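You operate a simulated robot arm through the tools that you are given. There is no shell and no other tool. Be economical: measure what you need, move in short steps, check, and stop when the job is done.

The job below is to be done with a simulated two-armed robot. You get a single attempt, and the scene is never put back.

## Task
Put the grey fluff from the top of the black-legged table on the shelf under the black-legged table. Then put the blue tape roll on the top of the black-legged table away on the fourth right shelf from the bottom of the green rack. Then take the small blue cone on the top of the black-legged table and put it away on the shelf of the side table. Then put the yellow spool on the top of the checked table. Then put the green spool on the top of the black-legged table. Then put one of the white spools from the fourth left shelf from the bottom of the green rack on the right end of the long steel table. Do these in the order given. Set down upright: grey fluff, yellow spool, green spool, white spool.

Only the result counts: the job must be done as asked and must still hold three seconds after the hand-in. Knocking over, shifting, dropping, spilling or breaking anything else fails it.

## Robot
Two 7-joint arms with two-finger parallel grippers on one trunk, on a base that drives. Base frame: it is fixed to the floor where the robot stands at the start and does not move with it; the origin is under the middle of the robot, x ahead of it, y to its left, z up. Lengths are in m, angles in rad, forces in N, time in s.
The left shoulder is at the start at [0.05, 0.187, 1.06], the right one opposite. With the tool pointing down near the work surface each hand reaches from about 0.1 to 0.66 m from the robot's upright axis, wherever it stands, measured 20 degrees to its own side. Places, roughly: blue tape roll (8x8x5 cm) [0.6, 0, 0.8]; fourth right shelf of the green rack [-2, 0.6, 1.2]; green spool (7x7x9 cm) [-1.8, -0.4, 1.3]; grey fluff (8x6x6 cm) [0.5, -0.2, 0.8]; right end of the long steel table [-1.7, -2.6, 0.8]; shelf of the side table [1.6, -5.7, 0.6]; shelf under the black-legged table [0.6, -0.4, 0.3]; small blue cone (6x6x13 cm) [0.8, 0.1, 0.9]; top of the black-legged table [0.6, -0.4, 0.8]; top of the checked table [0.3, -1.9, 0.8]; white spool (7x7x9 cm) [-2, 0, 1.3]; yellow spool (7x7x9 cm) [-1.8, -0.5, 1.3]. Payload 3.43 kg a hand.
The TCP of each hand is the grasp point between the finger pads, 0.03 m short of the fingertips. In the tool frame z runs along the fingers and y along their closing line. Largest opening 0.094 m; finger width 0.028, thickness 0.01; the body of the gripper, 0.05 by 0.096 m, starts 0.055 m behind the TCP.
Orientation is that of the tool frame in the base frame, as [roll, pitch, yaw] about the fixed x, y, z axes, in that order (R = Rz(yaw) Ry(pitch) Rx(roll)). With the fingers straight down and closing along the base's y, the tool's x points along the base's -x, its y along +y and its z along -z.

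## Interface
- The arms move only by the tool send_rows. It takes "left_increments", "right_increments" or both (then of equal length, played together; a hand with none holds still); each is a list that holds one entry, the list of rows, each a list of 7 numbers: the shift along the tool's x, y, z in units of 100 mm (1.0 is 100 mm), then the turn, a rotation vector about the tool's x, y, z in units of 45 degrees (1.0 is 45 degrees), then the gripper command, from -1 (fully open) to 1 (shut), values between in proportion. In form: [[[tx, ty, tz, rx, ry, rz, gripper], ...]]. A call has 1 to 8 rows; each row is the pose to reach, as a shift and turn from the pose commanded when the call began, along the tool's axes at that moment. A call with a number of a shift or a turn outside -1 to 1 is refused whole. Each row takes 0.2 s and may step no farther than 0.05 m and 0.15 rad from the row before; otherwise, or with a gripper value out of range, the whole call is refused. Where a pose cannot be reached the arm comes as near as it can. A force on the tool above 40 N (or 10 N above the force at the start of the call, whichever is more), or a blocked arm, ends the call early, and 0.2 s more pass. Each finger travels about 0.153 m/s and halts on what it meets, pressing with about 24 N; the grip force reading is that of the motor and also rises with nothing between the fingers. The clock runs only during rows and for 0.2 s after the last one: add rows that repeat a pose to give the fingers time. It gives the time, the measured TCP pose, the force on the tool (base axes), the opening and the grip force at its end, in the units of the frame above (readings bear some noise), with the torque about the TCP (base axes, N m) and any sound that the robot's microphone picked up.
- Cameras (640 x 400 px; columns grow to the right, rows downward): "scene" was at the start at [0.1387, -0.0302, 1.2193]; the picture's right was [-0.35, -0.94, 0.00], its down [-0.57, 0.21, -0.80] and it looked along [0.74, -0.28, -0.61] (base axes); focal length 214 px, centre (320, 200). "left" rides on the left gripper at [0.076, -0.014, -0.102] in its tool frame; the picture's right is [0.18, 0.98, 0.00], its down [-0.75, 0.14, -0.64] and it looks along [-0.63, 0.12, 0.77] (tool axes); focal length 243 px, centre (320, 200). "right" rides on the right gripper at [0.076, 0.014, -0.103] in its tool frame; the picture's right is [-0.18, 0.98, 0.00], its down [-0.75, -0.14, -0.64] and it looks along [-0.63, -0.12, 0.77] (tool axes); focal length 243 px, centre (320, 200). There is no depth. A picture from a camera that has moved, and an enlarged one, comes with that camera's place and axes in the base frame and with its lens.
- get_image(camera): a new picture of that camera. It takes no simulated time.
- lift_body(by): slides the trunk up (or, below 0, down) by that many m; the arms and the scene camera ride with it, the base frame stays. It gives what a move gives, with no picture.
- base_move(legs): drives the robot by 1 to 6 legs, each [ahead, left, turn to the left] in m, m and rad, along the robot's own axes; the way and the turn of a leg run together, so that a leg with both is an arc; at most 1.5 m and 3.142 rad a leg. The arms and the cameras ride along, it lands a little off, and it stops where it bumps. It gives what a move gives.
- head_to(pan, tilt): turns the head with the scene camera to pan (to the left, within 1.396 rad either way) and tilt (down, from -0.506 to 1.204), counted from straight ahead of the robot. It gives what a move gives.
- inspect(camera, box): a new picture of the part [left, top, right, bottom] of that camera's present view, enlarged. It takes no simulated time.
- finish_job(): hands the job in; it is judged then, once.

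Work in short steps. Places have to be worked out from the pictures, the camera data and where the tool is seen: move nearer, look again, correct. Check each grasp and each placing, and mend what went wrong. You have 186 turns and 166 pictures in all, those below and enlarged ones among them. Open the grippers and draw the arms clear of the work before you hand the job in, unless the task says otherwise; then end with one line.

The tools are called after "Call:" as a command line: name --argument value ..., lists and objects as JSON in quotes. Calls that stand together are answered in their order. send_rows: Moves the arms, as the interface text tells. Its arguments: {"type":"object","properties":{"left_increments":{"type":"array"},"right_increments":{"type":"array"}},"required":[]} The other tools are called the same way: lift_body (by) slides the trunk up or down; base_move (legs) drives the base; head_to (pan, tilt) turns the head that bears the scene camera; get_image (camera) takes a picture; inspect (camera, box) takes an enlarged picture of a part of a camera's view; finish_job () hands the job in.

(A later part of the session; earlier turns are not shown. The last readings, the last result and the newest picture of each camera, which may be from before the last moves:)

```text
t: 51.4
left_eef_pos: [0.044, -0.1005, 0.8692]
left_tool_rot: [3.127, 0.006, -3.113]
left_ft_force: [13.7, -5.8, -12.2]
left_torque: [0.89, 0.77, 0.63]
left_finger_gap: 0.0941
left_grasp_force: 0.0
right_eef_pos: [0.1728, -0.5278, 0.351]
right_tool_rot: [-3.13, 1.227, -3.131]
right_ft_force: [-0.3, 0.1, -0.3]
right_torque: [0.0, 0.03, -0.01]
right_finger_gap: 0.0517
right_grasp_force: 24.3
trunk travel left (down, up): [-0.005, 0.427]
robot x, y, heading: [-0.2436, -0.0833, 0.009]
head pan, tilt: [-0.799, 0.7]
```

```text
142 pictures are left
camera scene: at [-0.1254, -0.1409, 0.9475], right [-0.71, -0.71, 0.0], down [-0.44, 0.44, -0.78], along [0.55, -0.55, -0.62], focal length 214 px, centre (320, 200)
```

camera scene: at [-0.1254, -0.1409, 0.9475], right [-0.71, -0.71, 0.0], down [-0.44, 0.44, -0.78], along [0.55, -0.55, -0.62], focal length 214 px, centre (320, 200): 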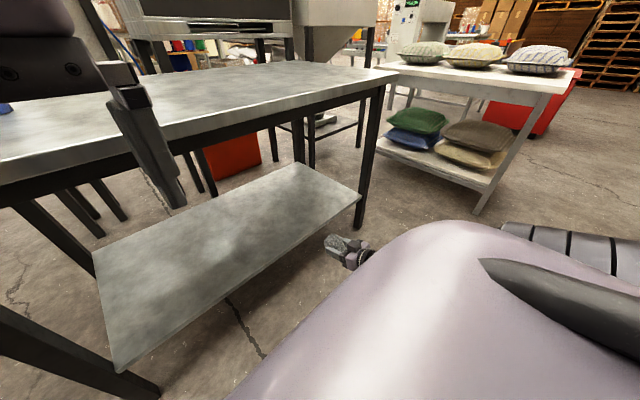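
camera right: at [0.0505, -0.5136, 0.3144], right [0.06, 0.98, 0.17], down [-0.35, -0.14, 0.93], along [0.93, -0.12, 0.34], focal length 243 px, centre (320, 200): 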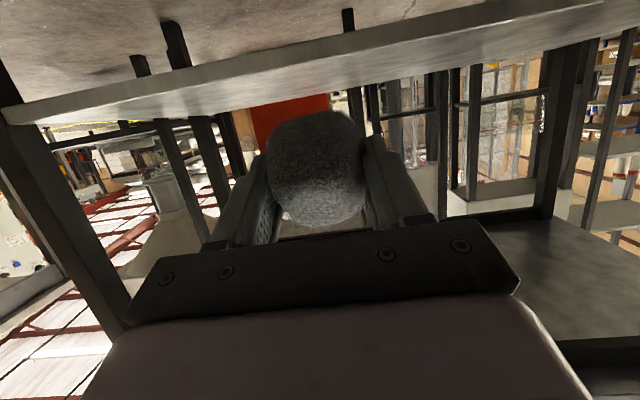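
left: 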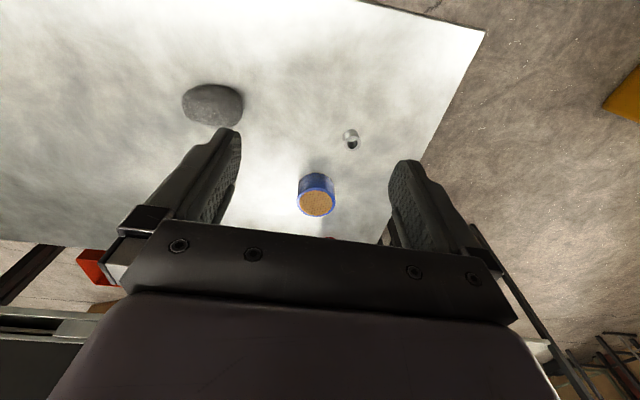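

The shelf top is at about z 0.29 and the fluff's bottom at about 0.313. I'll free the left arm from its self-contact and raise the trunk 0.02. Then I'll drive forward 0.235 to bring the TCP to x≈0.41.

Call:
send_rows --left_increments '[[[-0.15, 0, -0.1, 0, 0, 0, -1], [-0.2, 0, -0.4, 0, 0, 0, -1], [-0.2, 0, -0.7, 0, 0, 0, -1]]]'

Call:
lift_body --by 0.02

Call:
base_move --legs '[[0.235, 0, 0]]'

Call:
get_image --camera "right"

Call:
get_image --camera "scene"

```text
t: 52.2
left_eef_pos: [0.0648, -0.0994, 0.9379]
left_tool_rot: [3.132, 0.003, -3.117]
left_ft_force: [0.1, -0.3, 0.3]
left_torque: [-0.01, 0.01, -0.03]
left_finger_gap: 0.094
left_grasp_force: 0.0
right_eef_pos: [0.1738, -0.5264, 0.3505]
right_tool_rot: [-3.13, 1.227, -3.132]
right_ft_force: [0.1, 0.6, 0.0]
right_torque: [-0.02, -0.01, 0.03]
right_finger_gap: 0.0515
right_grasp_force: 24.1
trunk travel left (down, up): [-0.005, 0.427]
robot x, y, heading: [-0.2467, -0.0798, 0.009]
head pan, tilt: [-0.799, 0.7]
```

```text
t: 52.9
left_eef_pos: [0.0647, -0.099, 0.9585]
left_tool_rot: [3.129, 0.006, -3.115]
left_ft_force: [0.2, 0.3, -0.1]
left_torque: [0.0, 0.03, -0.01]
left_finger_gap: 0.0942
left_grasp_force: 0.1
right_eef_pos: [0.1731, -0.527, 0.3708]
right_tool_rot: [-3.129, 1.227, -3.131]
right_ft_force: [-0.4, -0.1, -0.6]
right_torque: [0.01, 0.02, 0.0]
right_finger_gap: 0.0512
right_grasp_force: 23.9
trunk travel left (down, up): [-0.025, 0.407]
robot x, y, heading: [-0.2428, -0.0782, 0.012]
head pan, tilt: [-0.799, 0.7]
```

```text
t: 54.6
left_eef_pos: [0.3021, -0.097, 0.9585]
left_tool_rot: [3.13, 0.005, -3.113]
left_ft_force: [0.3, -0.1, -0.2]
left_torque: [-0.02, -0.03, -0.01]
left_finger_gap: 0.094
left_grasp_force: 0.0
right_eef_pos: [0.4106, -0.5244, 0.3716]
right_tool_rot: [-3.13, 1.225, -3.128]
right_ft_force: [-0.8, 0.4, -1.0]
right_torque: [-0.04, 0.01, 0.03]
right_finger_gap: 0.0506
right_grasp_force: 23.8
trunk travel left (down, up): [-0.025, 0.407]
robot x, y, heading: [-0.0066, -0.0808, 0.007]
head pan, tilt: [-0.799, 0.7]
```

```text
141 pictures are left
camera right: at [0.2887, -0.5111, 0.3343], right [0.06, 0.98, 0.17], down [-0.35, -0.14, 0.93], along [0.93, -0.11, 0.34], focal length 243 px, centre (320, 200)
```

right: 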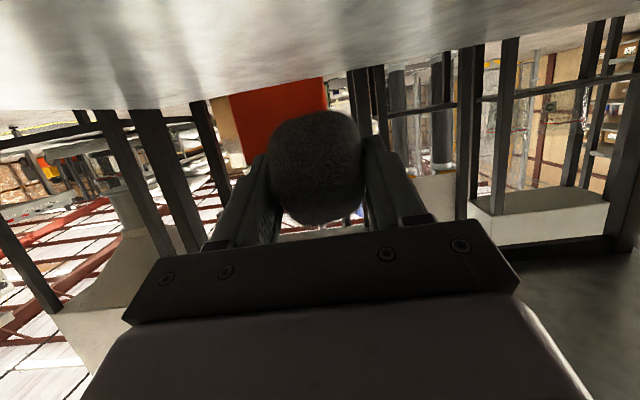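

```text
140 pictures are left
camera scene: at [0.111, -0.1385, 0.9651], right [-0.71, -0.7, 0.0], down [-0.45, 0.46, -0.76], along [0.54, -0.54, -0.64], focal length 214 px, centre (320, 200)
```

scene: 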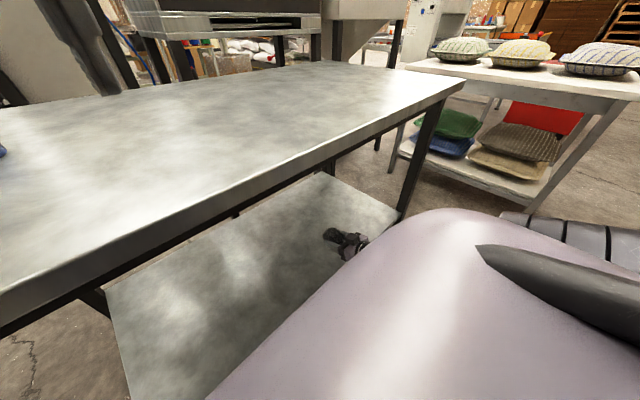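

The fluff is over the shelf. I'll lower it with the trunk, then the arm in small steps, watching the force.

Call:
lift_body --by -0.025

Call:
send_rows --right_increments '[[[0.047, 0, 0.017, 0, 0, 0, 1], [0.094, 0, 0.034, 0, 0, 0, 1], [0.14, 0, 0.05, 0, 0, 0, 1], [0.188, 0, 0.068, 0, 0, 0, 1]]]'

Call:
get_image --camera "right"

```text
t: 55.4
left_eef_pos: [0.3019, -0.0967, 0.9337]
left_tool_rot: [3.128, 0.006, -3.111]
left_ft_force: [0.1, -0.3, 0.1]
left_torque: [0.0, 0.04, 0.03]
left_finger_gap: 0.0939
left_grasp_force: 0.1
right_eef_pos: [0.4118, -0.5256, 0.347]
right_tool_rot: [-3.129, 1.226, -3.128]
right_ft_force: [0.4, -0.7, -1.4]
right_torque: [0.01, 0.0, 0.02]
right_finger_gap: 0.0506
right_grasp_force: 24.2
trunk travel left (down, up): [0.0, 0.432]
robot x, y, heading: [-0.0032, -0.0799, 0.012]
head pan, tilt: [-0.799, 0.7]
```

```text
t: 56.4
left_eef_pos: [0.3025, -0.0968, 0.9336]
left_tool_rot: [3.129, 0.005, -3.112]
left_ft_force: [0.3, -0.4, 0.2]
left_torque: [0.0, -0.01, 0.02]
left_finger_gap: 0.0938
left_grasp_force: 0.0
right_eef_pos: [0.4103, -0.5249, 0.3274]
right_tool_rot: [-3.13, 1.227, -3.128]
right_ft_force: [-0.5, 0.0, -0.3]
right_torque: [-0.01, 0.01, 0.01]
right_finger_gap: 0.0503
right_grasp_force: 24.0
trunk travel left (down, up): [0.0, 0.432]
robot x, y, heading: [-0.0061, -0.0771, 0.01]
head pan, tilt: [-0.799, 0.7]
```

```text
139 pictures are left
camera right: at [0.2883, -0.5113, 0.2898], right [0.06, 0.98, 0.17], down [-0.35, -0.14, 0.93], along [0.93, -0.11, 0.34], focal length 243 px, centre (320, 200)
```

right: 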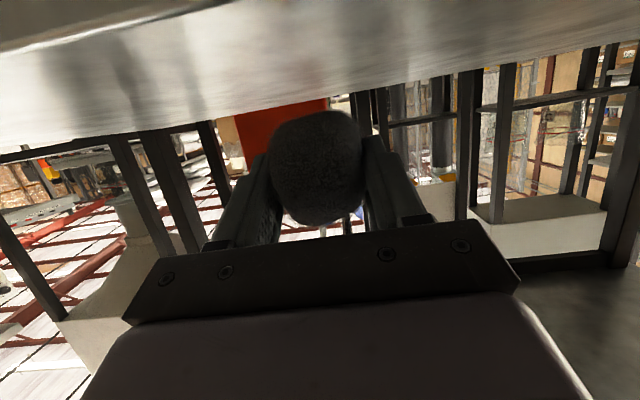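

No contact yet; the shelf top looks nearer z≈0.275. I'll keep lowering.

Call:
send_rows --right_increments '[[[0.047, 0, 0.017, 0, 0, 0, 1], [0.094, 0, 0.034, 0, 0, 0, 1], [0.14, 0, 0.05, 0, 0, 0, 1], [0.188, 0, 0.068, 0, 0, 0, 1]]]'

Call:
get_image --camera "right"

```text
t: 57.4
left_eef_pos: [0.3029, -0.0972, 0.9334]
left_tool_rot: [3.13, 0.004, -3.111]
left_ft_force: [0.0, -0.8, -0.3]
left_torque: [-0.01, -0.03, 0.02]
left_finger_gap: 0.0938
left_grasp_force: 0.0
right_eef_pos: [0.4121, -0.5244, 0.3059]
right_tool_rot: [-3.13, 1.226, -3.127]
right_ft_force: [-0.8, 0.2, 0.3]
right_torque: [-0.03, 0.01, -0.01]
right_finger_gap: 0.0504
right_grasp_force: 24.2
trunk travel left (down, up): [0.0, 0.432]
robot x, y, heading: [-0.0032, -0.0783, 0.008]
head pan, tilt: [-0.799, 0.7]
```

```text
138 pictures are left
camera right: at [0.289, -0.511, 0.2697], right [0.06, 0.98, 0.17], down [-0.35, -0.14, 0.93], along [0.93, -0.11, 0.34], focal length 243 px, centre (320, 200)
```

right: 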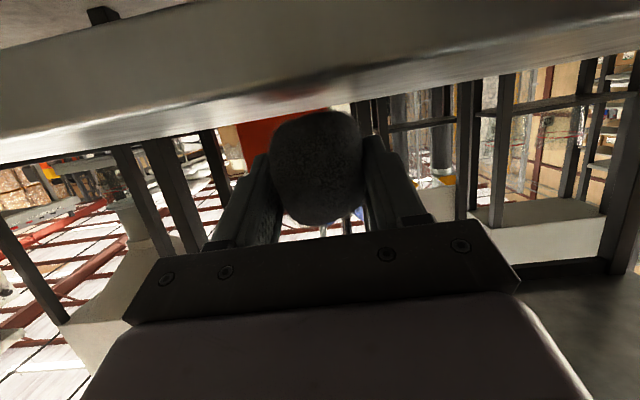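

The shelf top is at about 0.265, so the fluff is nearly touching. I'll lower 16 mm more in small steps.

Call:
send_rows --right_increments '[[[0.038, 0, 0.014, 0, 0, 0, 1], [0.076, 0, 0.027, 0, 0, 0, 1], [0.113, 0, 0.041, 0, 0, 0, 1], [0.15, 0, 0.054, 0, 0, 0, 1]]]'

Call:
get_image --camera "right"

```text
t: 58.4
left_eef_pos: [0.3014, -0.0971, 0.9346]
left_tool_rot: [3.131, 0.007, -3.112]
left_ft_force: [0.3, -1.0, -0.4]
left_torque: [0.02, 0.0, -0.02]
left_finger_gap: 0.0939
left_grasp_force: 0.0
right_eef_pos: [0.4128, -0.525, 0.2946]
right_tool_rot: [-3.129, 1.241, -3.126]
right_ft_force: [-3.3, 2.3, 17.2]
right_torque: [0.37, 0.01, 0.07]
right_finger_gap: 0.05
right_grasp_force: 24.4
trunk travel left (down, up): [0.0, 0.432]
robot x, y, heading: [-0.0057, -0.0767, 0.011]
head pan, tilt: [-0.799, 0.7]
```

```text
137 pictures are left
camera right: at [0.291, -0.5116, 0.2568], right [0.06, 0.98, 0.17], down [-0.36, -0.14, 0.92], along [0.93, -0.11, 0.35], focal length 243 px, centre (320, 200)
```

right: 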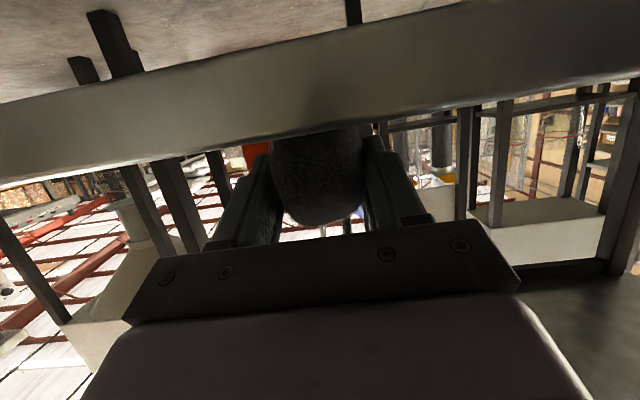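

Contact at 17 N. I'll relieve the pressure slightly and open slowly so the fluff settles.

Call:
send_rows --right_increments '[[[-0.04, 0, -0.014, 0, 0, 0, 1], [-0.04, 0, -0.014, 0, 0, 0, 0.1], [-0.04, 0, -0.014, 0, 0, 0, -0.2], [-0.04, 0, -0.014, 0, 0, 0, -0.6], [-0.04, 0, -0.014, 0, 0, 0, -1], [-0.04, 0, -0.014, 0, 0, 0, -1], [-0.04, 0, -0.014, 0, 0, 0, -1]]]'

Call:
get_image --camera "right"

Call:
inspect --camera "scene" --box '[260, 180, 420, 280]'

```text
t: 60.0
left_eef_pos: [0.3017, -0.0986, 0.9331]
left_tool_rot: [3.129, 0.005, -3.112]
left_ft_force: [-0.2, -0.8, -0.1]
left_torque: [-0.02, 0.02, 0.0]
left_finger_gap: 0.0938
left_grasp_force: 0.0
right_eef_pos: [0.4116, -0.5249, 0.2942]
right_tool_rot: [-3.13, 1.229, -3.131]
right_ft_force: [-0.7, -0.5, 0.4]
right_torque: [0.04, 0.0, 0.0]
right_finger_gap: 0.0939
right_grasp_force: 0.0
trunk travel left (down, up): [0.0, 0.432]
robot x, y, heading: [-0.0048, -0.0781, 0.007]
head pan, tilt: [-0.799, 0.7]
```

```text
136 pictures are left
camera right: at [0.2889, -0.511, 0.2578], right [0.06, 0.98, 0.17], down [-0.35, -0.14, 0.93], along [0.93, -0.11, 0.34], focal length 243 px, centre (320, 200)
```

right: 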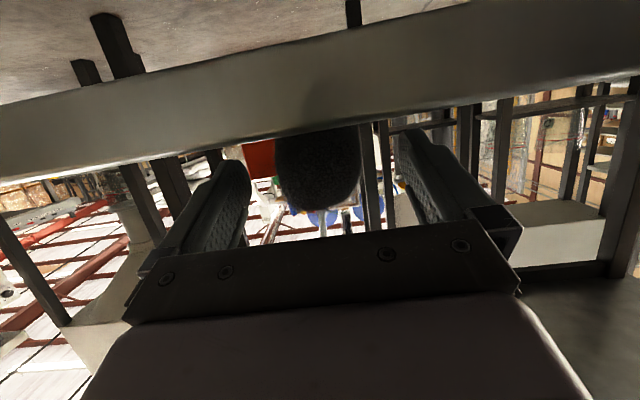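

```text
4.00 times, centred on (340, 230) of scene
camera zoom: at [0.111, -0.1384, 0.9401], right [-0.71, -0.7, 0.0], down [-0.45, 0.46, -0.76], along [0.54, -0.54, -0.64], focal length 858 px, centre (240, 80)
```

zoom: 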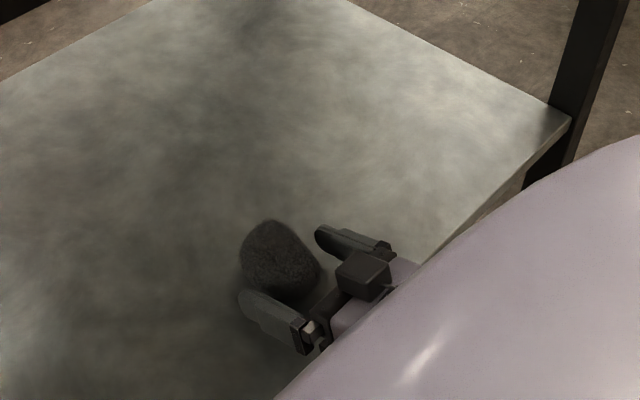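

The fluff is on the shelf. I'll back straight out and check its orientation.

Call:
base_move --legs '[[-0.3, 0, 0]]'

Call:
head_to --pan -0.5 --tilt 0.7

Call:
get_image --camera "right"

Call:
get_image --camera "scene"

```text
t: 62.0
left_eef_pos: [0.006, -0.1006, 0.9336]
left_tool_rot: [3.13, 0.006, -3.114]
left_ft_force: [0.4, 0.2, -0.2]
left_torque: [0.0, 0.01, 0.01]
left_finger_gap: 0.0939
left_grasp_force: 0.1
right_eef_pos: [0.1144, -0.5284, 0.2951]
right_tool_rot: [-3.133, 1.227, -3.131]
right_ft_force: [0.0, 0.6, -0.6]
right_torque: [-0.02, 0.0, 0.02]
right_finger_gap: 0.094
right_grasp_force: 0.0
trunk travel left (down, up): [0.0, 0.432]
robot x, y, heading: [-0.3029, -0.0783, 0.009]
head pan, tilt: [-0.799, 0.7]
```

```text
t: 62.8
left_eef_pos: [0.006, -0.0996, 0.9331]
left_tool_rot: [3.131, 0.005, -3.113]
left_ft_force: [-0.6, -0.2, 0.4]
left_torque: [0.0, 0.02, -0.04]
left_finger_gap: 0.0941
left_grasp_force: 0.1
right_eef_pos: [0.1142, -0.529, 0.2937]
right_tool_rot: [-3.132, 1.228, -3.132]
right_ft_force: [-0.1, -0.1, -1.1]
right_torque: [0.0, -0.02, 0.02]
right_finger_gap: 0.094
right_grasp_force: 0.0
trunk travel left (down, up): [0.0, 0.432]
robot x, y, heading: [-0.302, -0.083, 0.007]
head pan, tilt: [-0.499, 0.7]
```

```text
134 pictures are left
camera right: at [-0.0085, -0.514, 0.2578], right [0.06, 0.98, 0.17], down [-0.35, -0.14, 0.93], along [0.93, -0.12, 0.34], focal length 243 px, centre (320, 200)
```

right: 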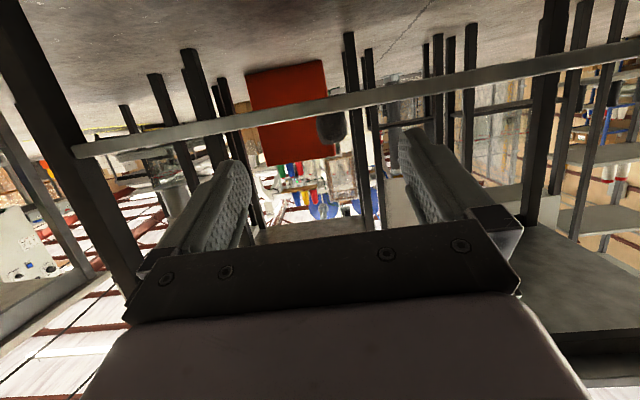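

```text
133 pictures are left
camera scene: at [-0.1705, -0.1208, 0.9401], right [-0.47, -0.88, 0.0], down [-0.57, 0.3, -0.76], along [0.67, -0.36, -0.64], focal length 214 px, centre (320, 200)
```

scene: 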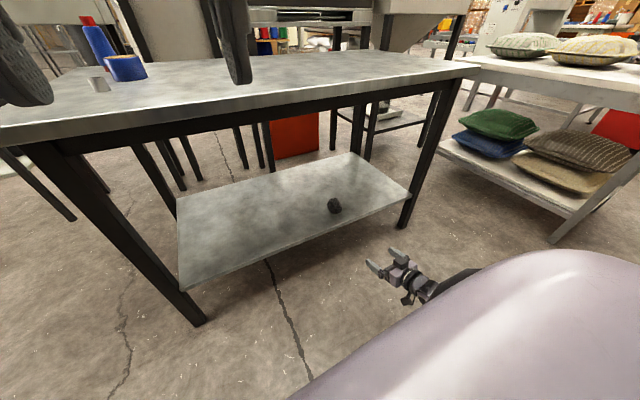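

Call:
inspect --camera "scene" --box '[310, 180, 358, 210]'

Call:
inspect --camera "right" --box '[290, 80, 370, 130]'

```text
13.33 times, centred on (334, 195) of scene
camera zoom: at [-0.1705, -0.1208, 0.9401], right [-0.47, -0.88, 0.0], down [-0.57, 0.3, -0.76], along [0.67, -0.36, -0.64], focal length 2860 px, centre (133, 267)
```

zoom: 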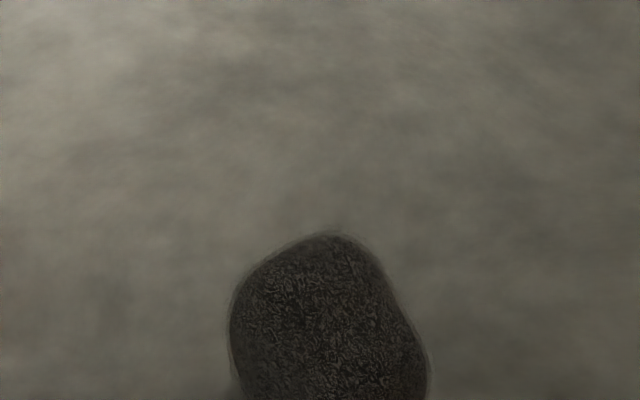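

```text
8.00 times, centred on (330, 105) of right
camera zoom: at [-0.0085, -0.514, 0.2578], right [0.06, 0.98, 0.17], down [-0.35, -0.14, 0.93], along [0.93, -0.12, 0.34], focal length 1941 px, centre (240, 960)
```

zoom: 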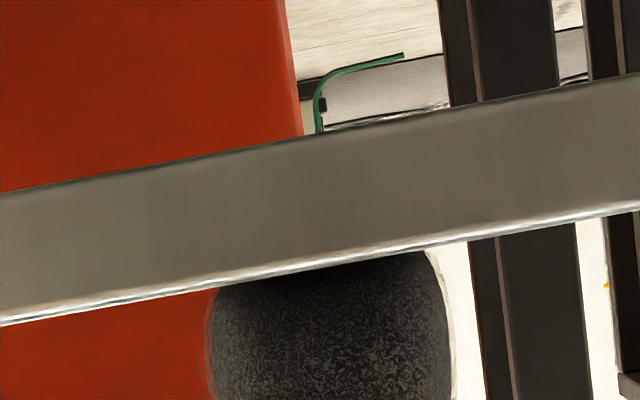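

I need a wider view of the fluff to compare its height and length.

Call:
inspect --camera "right" --box '[270, 80, 398, 160]'

Call:
inspect --camera "scene" --box '[302, 185, 366, 225]'

```text
5.00 times, centred on (334, 120) of right
camera zoom: at [-0.0085, -0.514, 0.2578], right [0.06, 0.98, 0.17], down [-0.35, -0.14, 0.93], along [0.93, -0.12, 0.34], focal length 1213 px, centre (250, 600)
```

zoom: 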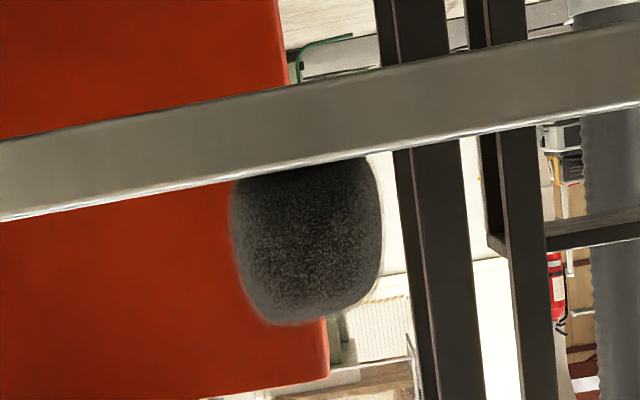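

```text
10.00 times, centred on (334, 205) of scene
camera zoom: at [-0.1705, -0.1208, 0.9401], right [-0.47, -0.88, 0.0], down [-0.57, 0.3, -0.76], along [0.67, -0.36, -0.64], focal length 2145 px, centre (180, 150)
```

zoom: 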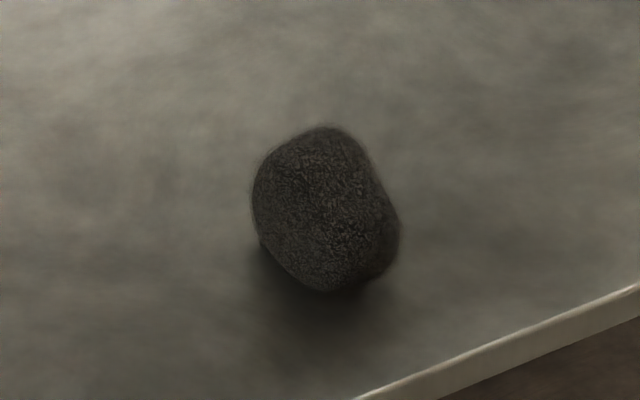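

The fluff stands about 5.6 cm tall and isn't tilted, so that's done. Next is the tape, roughly at (0.60, 0.01, 0.84). I'll back off, raise the trunk, and bring the right hand up to a 50° tilt.

Call:
base_move --legs '[[-0.1, 0.25, 0]]'

Call:
lift_body --by 0.22

Call:
send_rows --right_increments '[[[-0.313, 0, -0.113, 0, 0, 0, -1], [-0.627, 0, -0.227, 0, 0, 0, -1], [-0.94, 0, -0.34, 0, 0, 0, -1]]]'

Call:
send_rows --right_increments '[[[-0.313, 0, -0.113, 0, 0, 0, -1], [-0.627, 0, -0.227, 0, 0, 0, -1], [-0.94, 0, -0.34, 0, 0, 0, -1]]]'

Call:
send_rows --right_increments '[[[-0.235, 0.1, -0.085, 0, 0.167, 0, -1], [-0.47, 0.2, -0.17, 0, 0.333, 0, -1], [-0.705, 0.3, -0.255, 0, 0.5, 0, -1], [-0.94, 0.5, -0.34, 0, 0.667, 0, -1]]]'

Call:
send_rows --right_increments '[[[-0.325, 0.25, -0.38, 0, 0, 0, -1], [-0.65, 0.5, -0.76, 0, 0, 0, -1], [-0.65, 0.8, -0.76, 0, 0, 0, -1]]]'

Call:
head_to --pan -0.1 --tilt 0.6

Call:
get_image --camera "scene"

```text
t: 65.6
left_eef_pos: [-0.0947, 0.1482, 0.9326]
left_tool_rot: [3.128, 0.006, -3.117]
left_ft_force: [0.0, 0.1, 0.6]
left_torque: [-0.01, 0.01, 0.01]
left_finger_gap: 0.0939
left_grasp_force: 0.1
right_eef_pos: [0.0108, -0.2792, 0.2945]
right_tool_rot: [-3.133, 1.23, -3.134]
right_ft_force: [-0.7, -0.5, 0.6]
right_torque: [0.01, 0.02, 0.02]
right_finger_gap: 0.0941
right_grasp_force: 0.1
trunk travel left (down, up): [0.0, 0.432]
robot x, y, heading: [-0.4013, 0.1696, 0.001]
head pan, tilt: [-0.499, 0.7]
```

```text
t: 67.9
left_eef_pos: [-0.0948, 0.1494, 1.1538]
left_tool_rot: [3.129, 0.006, -3.116]
left_ft_force: [-0.2, -0.1, 0.2]
left_torque: [0.01, 0.05, 0.0]
left_finger_gap: 0.094
left_grasp_force: 0.0
right_eef_pos: [0.0109, -0.2782, 0.5144]
right_tool_rot: [-3.131, 1.227, -3.133]
right_ft_force: [-0.3, 0.0, -0.5]
right_torque: [-0.01, 0.0, 0.01]
right_finger_gap: 0.0937
right_grasp_force: 0.0
trunk travel left (down, up): [-0.22, 0.212]
robot x, y, heading: [-0.4008, 0.165, 0.009]
head pan, tilt: [-0.499, 0.7]
```

```text
t: 68.7
left_eef_pos: [-0.095, 0.1487, 1.1535]
left_tool_rot: [3.131, 0.005, -3.117]
left_ft_force: [-0.2, -0.1, -0.4]
left_torque: [-0.01, 0.0, 0.01]
left_finger_gap: 0.0941
left_grasp_force: 0.0
right_eef_pos: [0.0098, -0.2786, 0.615]
right_tool_rot: [-3.129, 1.228, -3.133]
right_ft_force: [0.8, 0.3, 0.0]
right_torque: [0.02, -0.01, 0.02]
right_finger_gap: 0.0942
right_grasp_force: 0.1
trunk travel left (down, up): [-0.22, 0.212]
robot x, y, heading: [-0.4027, 0.1706, 0.007]
head pan, tilt: [-0.499, 0.7]
```

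```text
t: 69.5
left_eef_pos: [-0.094, 0.1494, 1.1532]
left_tool_rot: [3.129, 0.004, -3.117]
left_ft_force: [-0.5, 0.6, -0.4]
left_torque: [-0.02, 0.01, 0.02]
left_finger_gap: 0.094
left_grasp_force: 0.0
right_eef_pos: [0.0103, -0.2783, 0.7139]
right_tool_rot: [-3.134, 1.228, -3.135]
right_ft_force: [0.2, -0.3, 0.5]
right_torque: [0.0, 0.0, 0.03]
right_finger_gap: 0.094
right_grasp_force: 0.1
trunk travel left (down, up): [-0.22, 0.212]
robot x, y, heading: [-0.4046, 0.1683, 0.002]
head pan, tilt: [-0.499, 0.7]
```

```text
t: 70.5
left_eef_pos: [-0.0949, 0.1499, 1.154]
left_tool_rot: [3.129, 0.005, -3.117]
left_ft_force: [0.0, -0.3, 0.1]
left_torque: [0.0, -0.01, -0.01]
left_finger_gap: 0.094
left_grasp_force: 0.1
right_eef_pos: [0.0107, -0.225, 0.8165]
right_tool_rot: [-3.137, 0.701, 3.141]
right_ft_force: [0.1, -0.2, -0.7]
right_torque: [-0.01, -0.02, 0.0]
right_finger_gap: 0.094
right_grasp_force: 0.0
trunk travel left (down, up): [-0.22, 0.212]
robot x, y, heading: [-0.4063, 0.1701, -0.0]
head pan, tilt: [-0.499, 0.7]
```

```text
refused: row 1 steps farther than a row can; nothing moved
```

```text
t: 71.4
left_eef_pos: [-0.0945, 0.1482, 1.154]
left_tool_rot: [3.129, 0.006, -3.118]
left_ft_force: [-0.5, -0.9, -0.2]
left_torque: [-0.02, 0.03, -0.01]
left_finger_gap: 0.0941
left_grasp_force: 0.1
right_eef_pos: [0.0114, -0.2273, 0.8145]
right_tool_rot: [-3.136, 0.706, 3.141]
right_ft_force: [-0.1, -0.4, 1.0]
right_torque: [0.04, 0.0, -0.04]
right_finger_gap: 0.0941
right_grasp_force: 0.1
trunk travel left (down, up): [-0.22, 0.212]
robot x, y, heading: [-0.4023, 0.1684, 0.005]
head pan, tilt: [-0.099, 0.6]
```

```text
128 pictures are left
camera scene: at [-0.2582, 0.1612, 1.1687], right [-0.1, -1.0, 0.0], down [-0.56, 0.05, -0.82], along [0.82, -0.08, -0.57], focal length 214 px, centre (320, 200)
```

scene: 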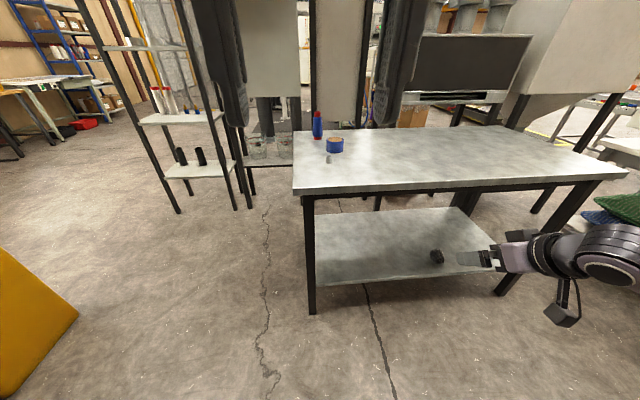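

I'll raise and extend the right arm, then drive toward the tape (about (0.605, 0.013)).

Call:
send_rows --right_increments '[[[-0.33, 0.05, -0.24, 0, 0, 0, -1], [-0.66, 0.1, -0.48, 0, 0, 0, -1], [-1.0, 0.15, -0.72, 0, 0, 0, -1]]]'

Call:
send_rows --right_increments '[[[-0.2, 0.2, 0.16, 0, 0, 0, -1], [-0.4, 0.4, 0.32, 0, 0, 0, -1], [-0.6, 0.6, 0.5, 0, 0, 0, -1], [-0.762, 0.9, 0.647, 0, 0, 0, -1]]]'

Call:
send_rows --right_increments '[[[-0.2, 0.3, 0.16, 0, 0, 0, -1], [-0.4, 0.6, 0.32, 0, 0, 0, -1], [-0.45, 0.9, 0.4, 0, 0, 0, -1]]]'

Call:
base_move --legs '[[0, 0.04, 0], [0.3, 0, 0]]'

Call:
get_image --camera "right"

Call:
get_image --camera "scene"

```text
t: 72.2
left_eef_pos: [-0.095, 0.1497, 1.1544]
left_tool_rot: [3.128, 0.004, -3.117]
left_ft_force: [-0.5, 0.0, -0.8]
left_torque: [0.01, 0.01, -0.01]
left_finger_gap: 0.094
left_grasp_force: 0.1
right_eef_pos: [0.0394, -0.2118, 0.9358]
right_tool_rot: [-3.137, 0.703, 3.14]
right_ft_force: [0.5, 0.1, 0.5]
right_torque: [0.01, 0.01, 0.02]
right_finger_gap: 0.0941
right_grasp_force: 0.1
trunk travel left (down, up): [-0.22, 0.212]
robot x, y, heading: [-0.4044, 0.1728, 0.004]
head pan, tilt: [-0.099, 0.6]
```

```text
t: 73.2
left_eef_pos: [-0.095, 0.1488, 1.1539]
left_tool_rot: [3.13, 0.006, -3.117]
left_ft_force: [0.2, 0.2, -1.2]
left_torque: [0.0, 0.02, -0.02]
left_finger_gap: 0.094
left_grasp_force: 0.0
right_eef_pos: [0.1398, -0.1192, 0.9314]
right_tool_rot: [-3.138, 0.703, -3.14]
right_ft_force: [-0.3, -0.4, 0.6]
right_torque: [0.01, -0.02, -0.04]
right_finger_gap: 0.0942
right_grasp_force: 0.0
trunk travel left (down, up): [-0.22, 0.212]
robot x, y, heading: [-0.4016, 0.1702, -0.001]
head pan, tilt: [-0.099, 0.6]
```

```text
t: 74.0
left_eef_pos: [-0.0956, 0.1507, 1.1535]
left_tool_rot: [3.13, 0.005, -3.118]
left_ft_force: [-0.2, -1.1, 0.0]
left_torque: [0.02, -0.02, 0.03]
left_finger_gap: 0.0939
left_grasp_force: 0.0
right_eef_pos: [0.2001, -0.0321, 0.9325]
right_tool_rot: [-3.138, 0.703, -3.141]
right_ft_force: [0.7, 0.5, -0.5]
right_torque: [0.01, 0.0, 0.01]
right_finger_gap: 0.0939
right_grasp_force: 0.0
trunk travel left (down, up): [-0.22, 0.212]
robot x, y, heading: [-0.4037, 0.1708, 0.003]
head pan, tilt: [-0.099, 0.6]
```

```text
t: 76.7
left_eef_pos: [0.1996, 0.19, 1.1547]
left_tool_rot: [3.129, 0.005, -3.118]
left_ft_force: [1.1, -0.4, -1.2]
left_torque: [-0.02, 0.0, 0.0]
left_finger_gap: 0.0939
left_grasp_force: 0.0
right_eef_pos: [0.4957, 0.0097, 0.932]
right_tool_rot: [-3.137, 0.704, 3.14]
right_ft_force: [-0.1, 0.1, 0.3]
right_torque: [-0.01, -0.04, 0.0]
right_finger_gap: 0.0939
right_grasp_force: 0.0
trunk travel left (down, up): [-0.22, 0.212]
robot x, y, heading: [-0.1097, 0.2098, 0.002]
head pan, tilt: [-0.099, 0.6]
```

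```text
127 pictures are left
camera right: at [0.3708, 0.0234, 0.9618], right [0.14, 0.98, 0.12], down [0.16, -0.14, 0.98], along [0.98, -0.12, -0.18], focal length 243 px, centre (320, 200)
```

right: 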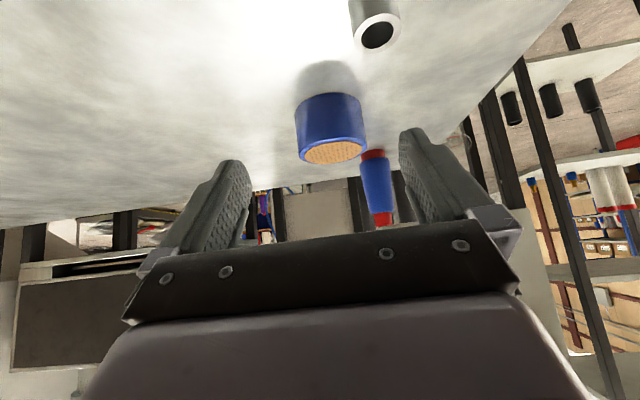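

```text
126 pictures are left
camera scene: at [0.0376, 0.2024, 1.1687], right [-0.09, -1.0, 0.0], down [-0.56, 0.05, -0.82], along [0.82, -0.08, -0.57], focal length 214 px, centre (320, 200)
```

scene: 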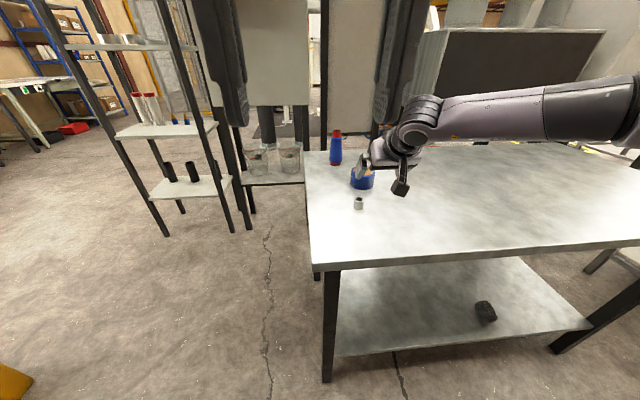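

The tape is at (0.608, 0.014, 0.84). A straight approach would bring the hand camera close to the bushing, so I'll yaw the tool 23° left first and pre-align 10 cm back.

Call:
send_rows --right_increments '[[[-0.11, -0.08, 0.1, -0.11, 0, -0.13, -1], [-0.22, -0.16, 0.2, -0.22, 0, -0.26, -1], [-0.34, -0.25, 0.29, -0.33, 0, -0.388, -1]]]'

Call:
get_image --camera "right"

```text
t: 77.5
left_eef_pos: [0.2005, 0.1899, 1.1539]
left_tool_rot: [3.128, 0.004, -3.117]
left_ft_force: [-0.4, 0.6, -0.8]
left_torque: [0.01, -0.01, -0.02]
left_finger_gap: 0.094
left_grasp_force: 0.0
right_eef_pos: [0.5384, -0.0169, 0.9323]
right_tool_rot: [3.141, 0.704, -2.745]
right_ft_force: [-1.0, -0.2, -0.3]
right_torque: [0.04, 0.01, 0.02]
right_finger_gap: 0.0939
right_grasp_force: 0.2
trunk travel left (down, up): [-0.22, 0.212]
robot x, y, heading: [-0.1075, 0.2108, 0.004]
head pan, tilt: [-0.099, 0.6]
```

```text
125 pictures are left
camera right: at [0.4192, -0.0522, 0.9618], right [-0.25, 0.96, 0.12], down [0.2, -0.07, 0.98], along [0.95, 0.27, -0.18], focal length 243 px, centre (320, 200)
```

right: 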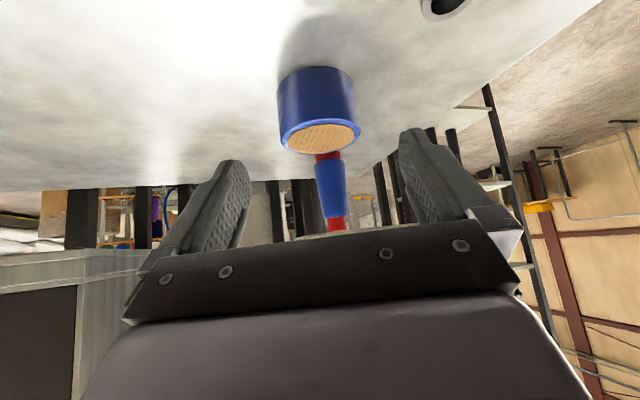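

The tape is centred between the fingers. I'll advance 0.10 along the tool axis and look before closing.

Call:
send_rows --right_increments '[[[0, 0, 0.25, 0, 0, 0, -1], [0, 0, 0.5, 0, 0, 0, -1], [0, 0, 0.75, 0, 0, 0, -1], [0, 0, 1.0, 0, 0, 0, -1]]]'

Call:
get_image --camera "right"

Call:
inspect --camera "scene" --box '[300, 110, 460, 210]'

```text
t: 78.5
left_eef_pos: [0.201, 0.1903, 1.1551]
left_tool_rot: [3.13, 0.004, -3.117]
left_ft_force: [0.0, -1.0, 0.2]
left_torque: [0.0, -0.01, 0.01]
left_finger_gap: 0.0939
left_grasp_force: 0.0
right_eef_pos: [0.5494, -0.0217, 0.8782]
right_tool_rot: [-3.139, 0.704, -2.742]
right_ft_force: [-0.6, 0.2, -1.2]
right_torque: [0.02, -0.02, 0.0]
right_finger_gap: 0.094
right_grasp_force: 0.0
right hand out of reach, approached as far as the arm can: row 2, 3, 4
trunk travel left (down, up): [-0.22, 0.212]
robot x, y, heading: [-0.1062, 0.2117, 0.004]
head pan, tilt: [-0.099, 0.6]
```

```text
124 pictures are left
camera right: at [0.4293, -0.0565, 0.9076], right [-0.25, 0.96, 0.12], down [0.2, -0.07, 0.98], along [0.95, 0.27, -0.18], focal length 243 px, centre (320, 200)
```

right: 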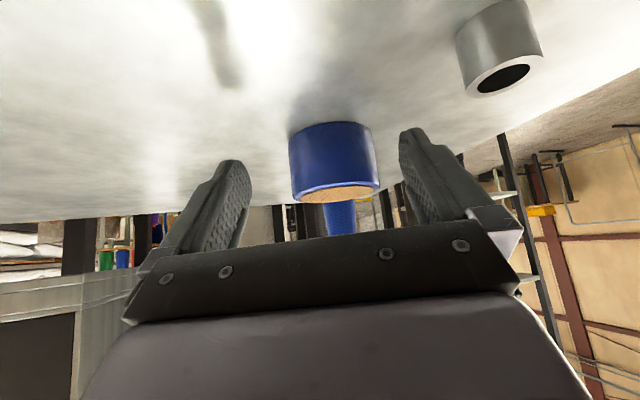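

```text
4.00 times, centred on (380, 160) of scene
camera zoom: at [0.0374, 0.2023, 1.1687], right [-0.09, -1.0, 0.0], down [-0.56, 0.05, -0.82], along [0.82, -0.08, -0.57], focal length 858 px, centre (80, 360)
```

zoom: 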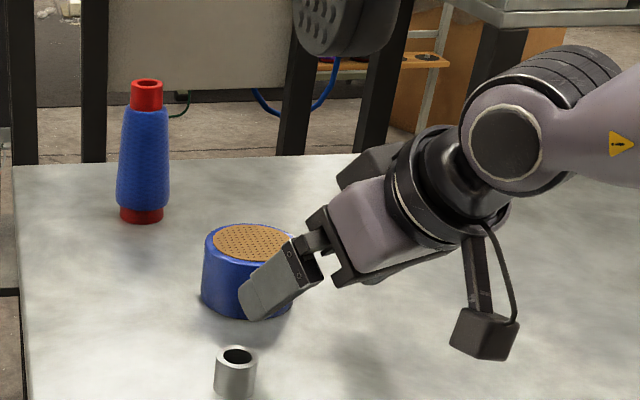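

The arm ran out of reach. I'll lift clear, retract the hand 0.1, and drive the base 0.1 closer, which restores the pre-grasp pose.

Call:
lift_body --by 0.054

Call:
send_rows --right_increments '[[[0.23, 0.14, -0.19, 0, 0, 0, -1], [0.46, 0.28, -0.38, 0, 0, 0, -1], [0.69, 0.43, -0.58, 0, 0, 0, -1]]]'

Call:
base_move --legs '[[0.1, 0, 0]]'

Call:
lift_body --by -0.054

Call:
get_image --camera "right"

```text
t: 79.4
left_eef_pos: [0.1995, 0.1904, 1.2087]
left_tool_rot: [3.127, 0.005, -3.117]
left_ft_force: [0.9, -0.5, 0.4]
left_torque: [0.01, -0.01, -0.01]
left_finger_gap: 0.0939
left_grasp_force: 0.0
right_eef_pos: [0.5499, -0.0211, 0.9327]
right_tool_rot: [-3.136, 0.703, -2.743]
right_ft_force: [0.0, 0.0, 0.5]
right_torque: [0.02, -0.01, -0.03]
right_finger_gap: 0.0941
right_grasp_force: 0.0
trunk travel left (down, up): [-0.274, 0.158]
robot x, y, heading: [-0.1075, 0.2122, 0.003]
head pan, tilt: [-0.099, 0.6]
```

```text
t: 80.2
left_eef_pos: [0.1995, 0.19, 1.2079]
left_tool_rot: [3.129, 0.005, -3.118]
left_ft_force: [0.5, 0.2, 0.2]
left_torque: [0.01, 0.02, 0.0]
left_finger_gap: 0.094
left_grasp_force: 0.1
right_eef_pos: [0.449, -0.0171, 0.9315]
right_tool_rot: [-3.137, 0.703, -2.742]
right_ft_force: [0.1, -0.4, 0.2]
right_torque: [0.0, 0.03, -0.01]
right_finger_gap: 0.0939
right_grasp_force: 0.0
trunk travel left (down, up): [-0.274, 0.158]
robot x, y, heading: [-0.1072, 0.2083, -0.0]
head pan, tilt: [-0.099, 0.6]
```

```text
t: 81.3
left_eef_pos: [0.3021, 0.1899, 1.2081]
left_tool_rot: [3.131, 0.006, -3.116]
left_ft_force: [0.0, -0.9, -1.4]
left_torque: [0.03, 0.02, -0.01]
left_finger_gap: 0.0937
left_grasp_force: 0.0
right_eef_pos: [0.5501, -0.0153, 0.93]
right_tool_rot: [-3.138, 0.703, -2.743]
right_ft_force: [0.1, -1.1, 0.2]
right_torque: [0.02, 0.01, -0.01]
right_finger_gap: 0.0941
right_grasp_force: 0.2
trunk travel left (down, up): [-0.274, 0.158]
robot x, y, heading: [-0.0048, 0.2121, 0.008]
head pan, tilt: [-0.099, 0.6]
```

```text
t: 82.3
left_eef_pos: [0.3001, 0.1907, 1.154]
left_tool_rot: [3.13, 0.004, -3.117]
left_ft_force: [-0.8, -0.3, 0.0]
left_torque: [0.03, 0.0, 0.0]
left_finger_gap: 0.0937
left_grasp_force: 0.1
right_eef_pos: [0.5493, -0.0143, 0.8781]
right_tool_rot: [-3.137, 0.704, -2.744]
right_ft_force: [0.6, 0.4, -0.1]
right_torque: [-0.03, -0.02, 0.0]
right_finger_gap: 0.0938
right_grasp_force: 0.1
trunk travel left (down, up): [-0.22, 0.212]
robot x, y, heading: [-0.0103, 0.211, 0.006]
head pan, tilt: [-0.099, 0.6]
```

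```text
122 pictures are left
camera right: at [0.4294, -0.051, 0.907], right [-0.25, 0.96, 0.12], down [0.2, -0.07, 0.98], along [0.95, 0.27, -0.18], focal length 243 px, centre (320, 200)
```

right: 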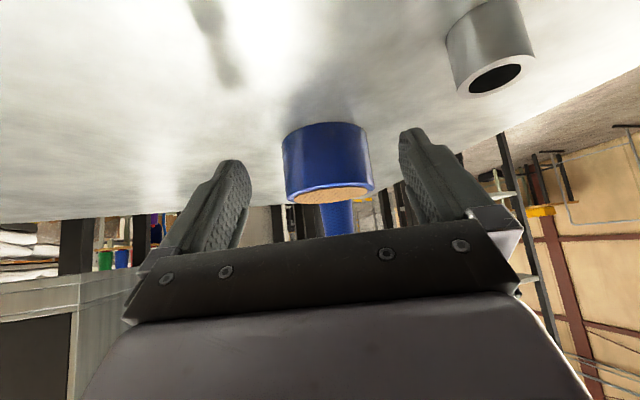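

The tape is aligned with the TCP line. I'll advance the remaining ~5 cm and close.

Call:
send_rows --right_increments '[[[-0.08, 0.005, 0.18, 0, 0, 0, -1], [-0.16, 0.005, 0.36, 0, 0, 0, -1], [-0.234, 0.005, 0.527, 0, 0, 0, -1], [-0.234, 0.005, 0.527, 0, 0, 0, 0.2], [-0.234, 0.005, 0.527, 0, 0, 0, 1], [-0.234, 0.005, 0.527, 0, 0, 0, 1]]]'

Call:
get_image --camera "right"

Call:
inspect --camera "scene" --box '[300, 110, 460, 210]'

```text
t: 83.7
left_eef_pos: [0.3011, 0.1912, 1.1546]
left_tool_rot: [3.13, 0.005, -3.12]
left_ft_force: [-0.5, -0.8, 0.2]
left_torque: [0.0, -0.02, -0.02]
left_finger_gap: 0.0938
left_grasp_force: 0.0
right_eef_pos: [0.5971, 0.0047, 0.8528]
right_tool_rot: [-3.138, 0.703, -2.741]
right_ft_force: [1.0, 1.0, 1.1]
right_torque: [0.01, 0.03, -0.01]
right_finger_gap: 0.0726
right_grasp_force: 23.7
trunk travel left (down, up): [-0.22, 0.212]
robot x, y, heading: [-0.0092, 0.2125, 0.004]
head pan, tilt: [-0.099, 0.6]
```

```text
121 pictures are left
camera right: at [0.4772, -0.0314, 0.8818], right [-0.25, 0.96, 0.12], down [0.2, -0.07, 0.98], along [0.95, 0.27, -0.18], focal length 243 px, centre (320, 200)
```

right: 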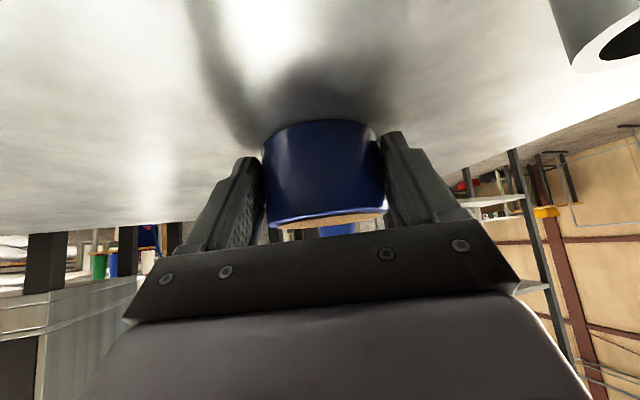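

```text
4.00 times, centred on (380, 160) of scene
camera zoom: at [0.138, 0.2028, 1.1687], right [-0.1, -1.0, 0.0], down [-0.56, 0.05, -0.83], along [0.82, -0.08, -0.56], focal length 858 px, centre (80, 360)
```

zoom: 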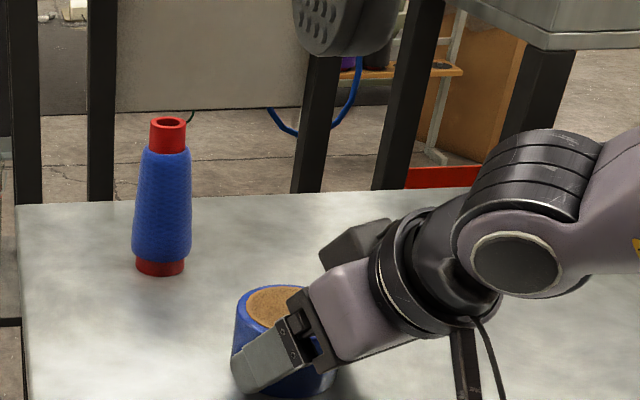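

The tape is gripped (0.0726). I'll lift, back away, and turn around toward the rack to see it.

Call:
lift_body --by 0.2

Call:
base_move --legs '[[-0.55, 0, 0], [0, 0, 1.57], [0, 0, 1.57]]'

Call:
head_to --pan 0.0 --tilt 0.2

Call:
get_image --camera "scene"

```text
t: 85.9
left_eef_pos: [0.3014, 0.191, 1.3532]
left_tool_rot: [3.129, 0.005, -3.117]
left_ft_force: [0.5, 0.3, -0.3]
left_torque: [-0.03, -0.03, -0.01]
left_finger_gap: 0.0939
left_grasp_force: 0.1
right_eef_pos: [0.5979, 0.0041, 1.0529]
right_tool_rot: [-3.138, 0.702, -2.741]
right_ft_force: [-0.4, -0.6, -0.6]
right_torque: [-0.01, 0.03, 0.01]
right_finger_gap: 0.0727
right_grasp_force: 24.2
trunk travel left (down, up): [-0.42, 0.012]
robot x, y, heading: [-0.0086, 0.2087, 0.008]
head pan, tilt: [-0.099, 0.6]
```

```text
t: 96.7
left_eef_pos: [-0.8589, 0.2239, 1.3527]
left_tool_rot: [3.128, 0.005, 0.043]
left_ft_force: [0.7, -0.1, -0.4]
left_torque: [-0.02, -0.03, 0.0]
left_finger_gap: 0.0939
left_grasp_force: 0.2
right_eef_pos: [-1.1598, 0.4048, 1.0521]
right_tool_rot: [-3.137, 0.705, 0.419]
right_ft_force: [0.4, 0.6, -1.7]
right_torque: [0.01, -0.02, 0.0]
right_finger_gap: 0.0726
right_grasp_force: 23.9
trunk travel left (down, up): [-0.42, 0.012]
robot x, y, heading: [-0.5501, 0.2093, -3.123]
head pan, tilt: [-0.099, 0.6]
```

```text
t: 97.6
left_eef_pos: [-0.8591, 0.2237, 1.3539]
left_tool_rot: [3.129, 0.005, 0.044]
left_ft_force: [0.4, 0.3, -0.1]
left_torque: [0.01, -0.01, 0.02]
left_finger_gap: 0.0938
left_grasp_force: 0.0
right_eef_pos: [-1.1597, 0.4056, 1.0529]
right_tool_rot: [-3.141, 0.704, 0.418]
right_ft_force: [0.0, -0.9, -1.1]
right_torque: [0.01, -0.06, 0.02]
right_finger_gap: 0.0726
right_grasp_force: 23.5
trunk travel left (down, up): [-0.42, 0.012]
robot x, y, heading: [-0.5498, 0.2104, -3.119]
head pan, tilt: [0.0, 0.201]
```

```text
119 pictures are left
camera scene: at [-0.7033, 0.2064, 1.4054], right [-0.02, 1.0, 0.0], down [0.2, 0.0, -0.98], along [-0.98, -0.02, -0.2], focal length 214 px, centre (320, 200)
```

scene: 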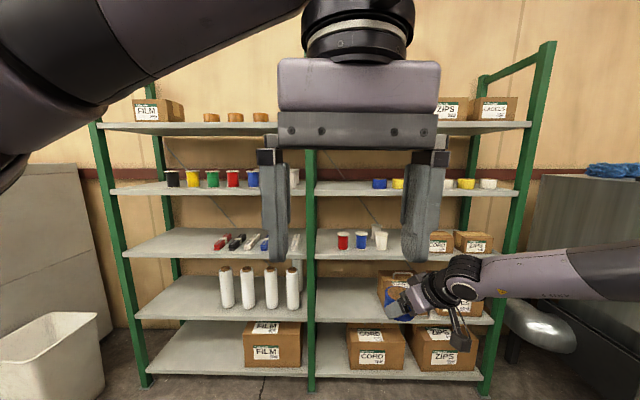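

The rack is in view. I'll move the left hand aside, which was blocking the view, and zoom in on the fourth shelf.

Call:
send_rows --left_increments '[[[0, 0.4, 0, 0, 0, 0, -1], [0, 0.7, 0, 0, 0, 0, -1], [0, 1.0, 0, 0, 0, 0, -1]]]'

Call:
send_rows --left_increments '[[[0, 0.4, 0, 0, 0, 0, -1], [0, 0.7, 0.2, 0, 0, 0, -1], [0, 1.0, 0.4, 0, 0, 0, -1]]]'

Call:
inspect --camera "scene" --box '[300, 100, 540, 250]'

Call:
inspect --camera "scene" --box '[90, 100, 330, 250]'

```text
t: 98.4
left_eef_pos: [-0.8545, 0.1223, 1.355]
left_tool_rot: [3.129, 0.006, 0.044]
left_ft_force: [-0.9, -1.5, 0.0]
left_torque: [0.01, 0.01, 0.01]
left_finger_gap: 0.0943
left_grasp_force: 0.0
right_eef_pos: [-1.1592, 0.404, 1.0517]
right_tool_rot: [-3.137, 0.703, 0.42]
right_ft_force: [-0.2, 0.1, -0.1]
right_torque: [0.02, 0.04, -0.02]
right_finger_gap: 0.0727
right_grasp_force: 23.9
trunk travel left (down, up): [-0.42, 0.012]
robot x, y, heading: [-0.5481, 0.208, -3.121]
head pan, tilt: [0.0, 0.201]
```

```text
t: 99.2
left_eef_pos: [-0.8516, 0.0234, 1.3142]
left_tool_rot: [3.129, 0.005, 0.043]
left_ft_force: [0.0, -0.3, -0.2]
left_torque: [0.03, -0.01, 0.0]
left_finger_gap: 0.094
left_grasp_force: 0.1
right_eef_pos: [-1.1592, 0.404, 1.0533]
right_tool_rot: [-3.135, 0.702, 0.421]
right_ft_force: [0.2, -0.3, -1.6]
right_torque: [0.02, -0.02, 0.0]
right_finger_gap: 0.0726
right_grasp_force: 23.6
trunk travel left (down, up): [-0.42, 0.012]
robot x, y, heading: [-0.5516, 0.2102, -3.119]
head pan, tilt: [0.0, 0.201]
```

```text
2.67 times, centred on (420, 175) of scene
camera zoom: at [-0.703, 0.205, 1.4056], right [-0.02, 1.0, 0.0], down [0.2, 0.01, -0.98], along [-0.98, -0.02, -0.2], focal length 572 px, centre (53, 267)
```

zoom: 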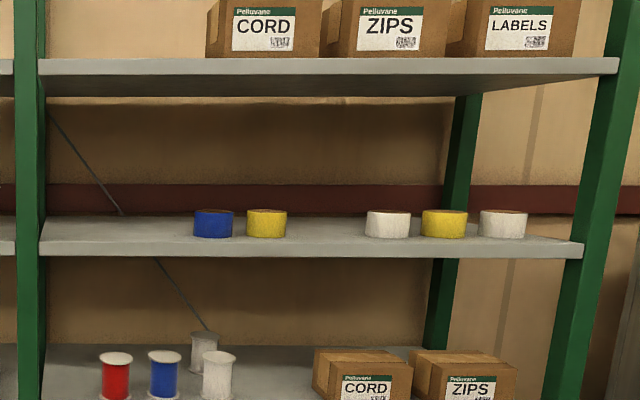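

```text
2.67 times, centred on (210, 175) of scene
camera zoom: at [-0.703, 0.205, 1.4056], right [-0.02, 1.0, 0.0], down [0.2, 0.01, -0.98], along [-0.98, -0.02, -0.2], focal length 572 px, centre (613, 267)
```

zoom: 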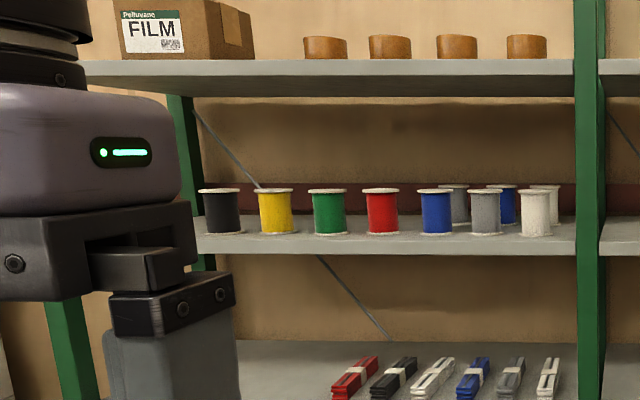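

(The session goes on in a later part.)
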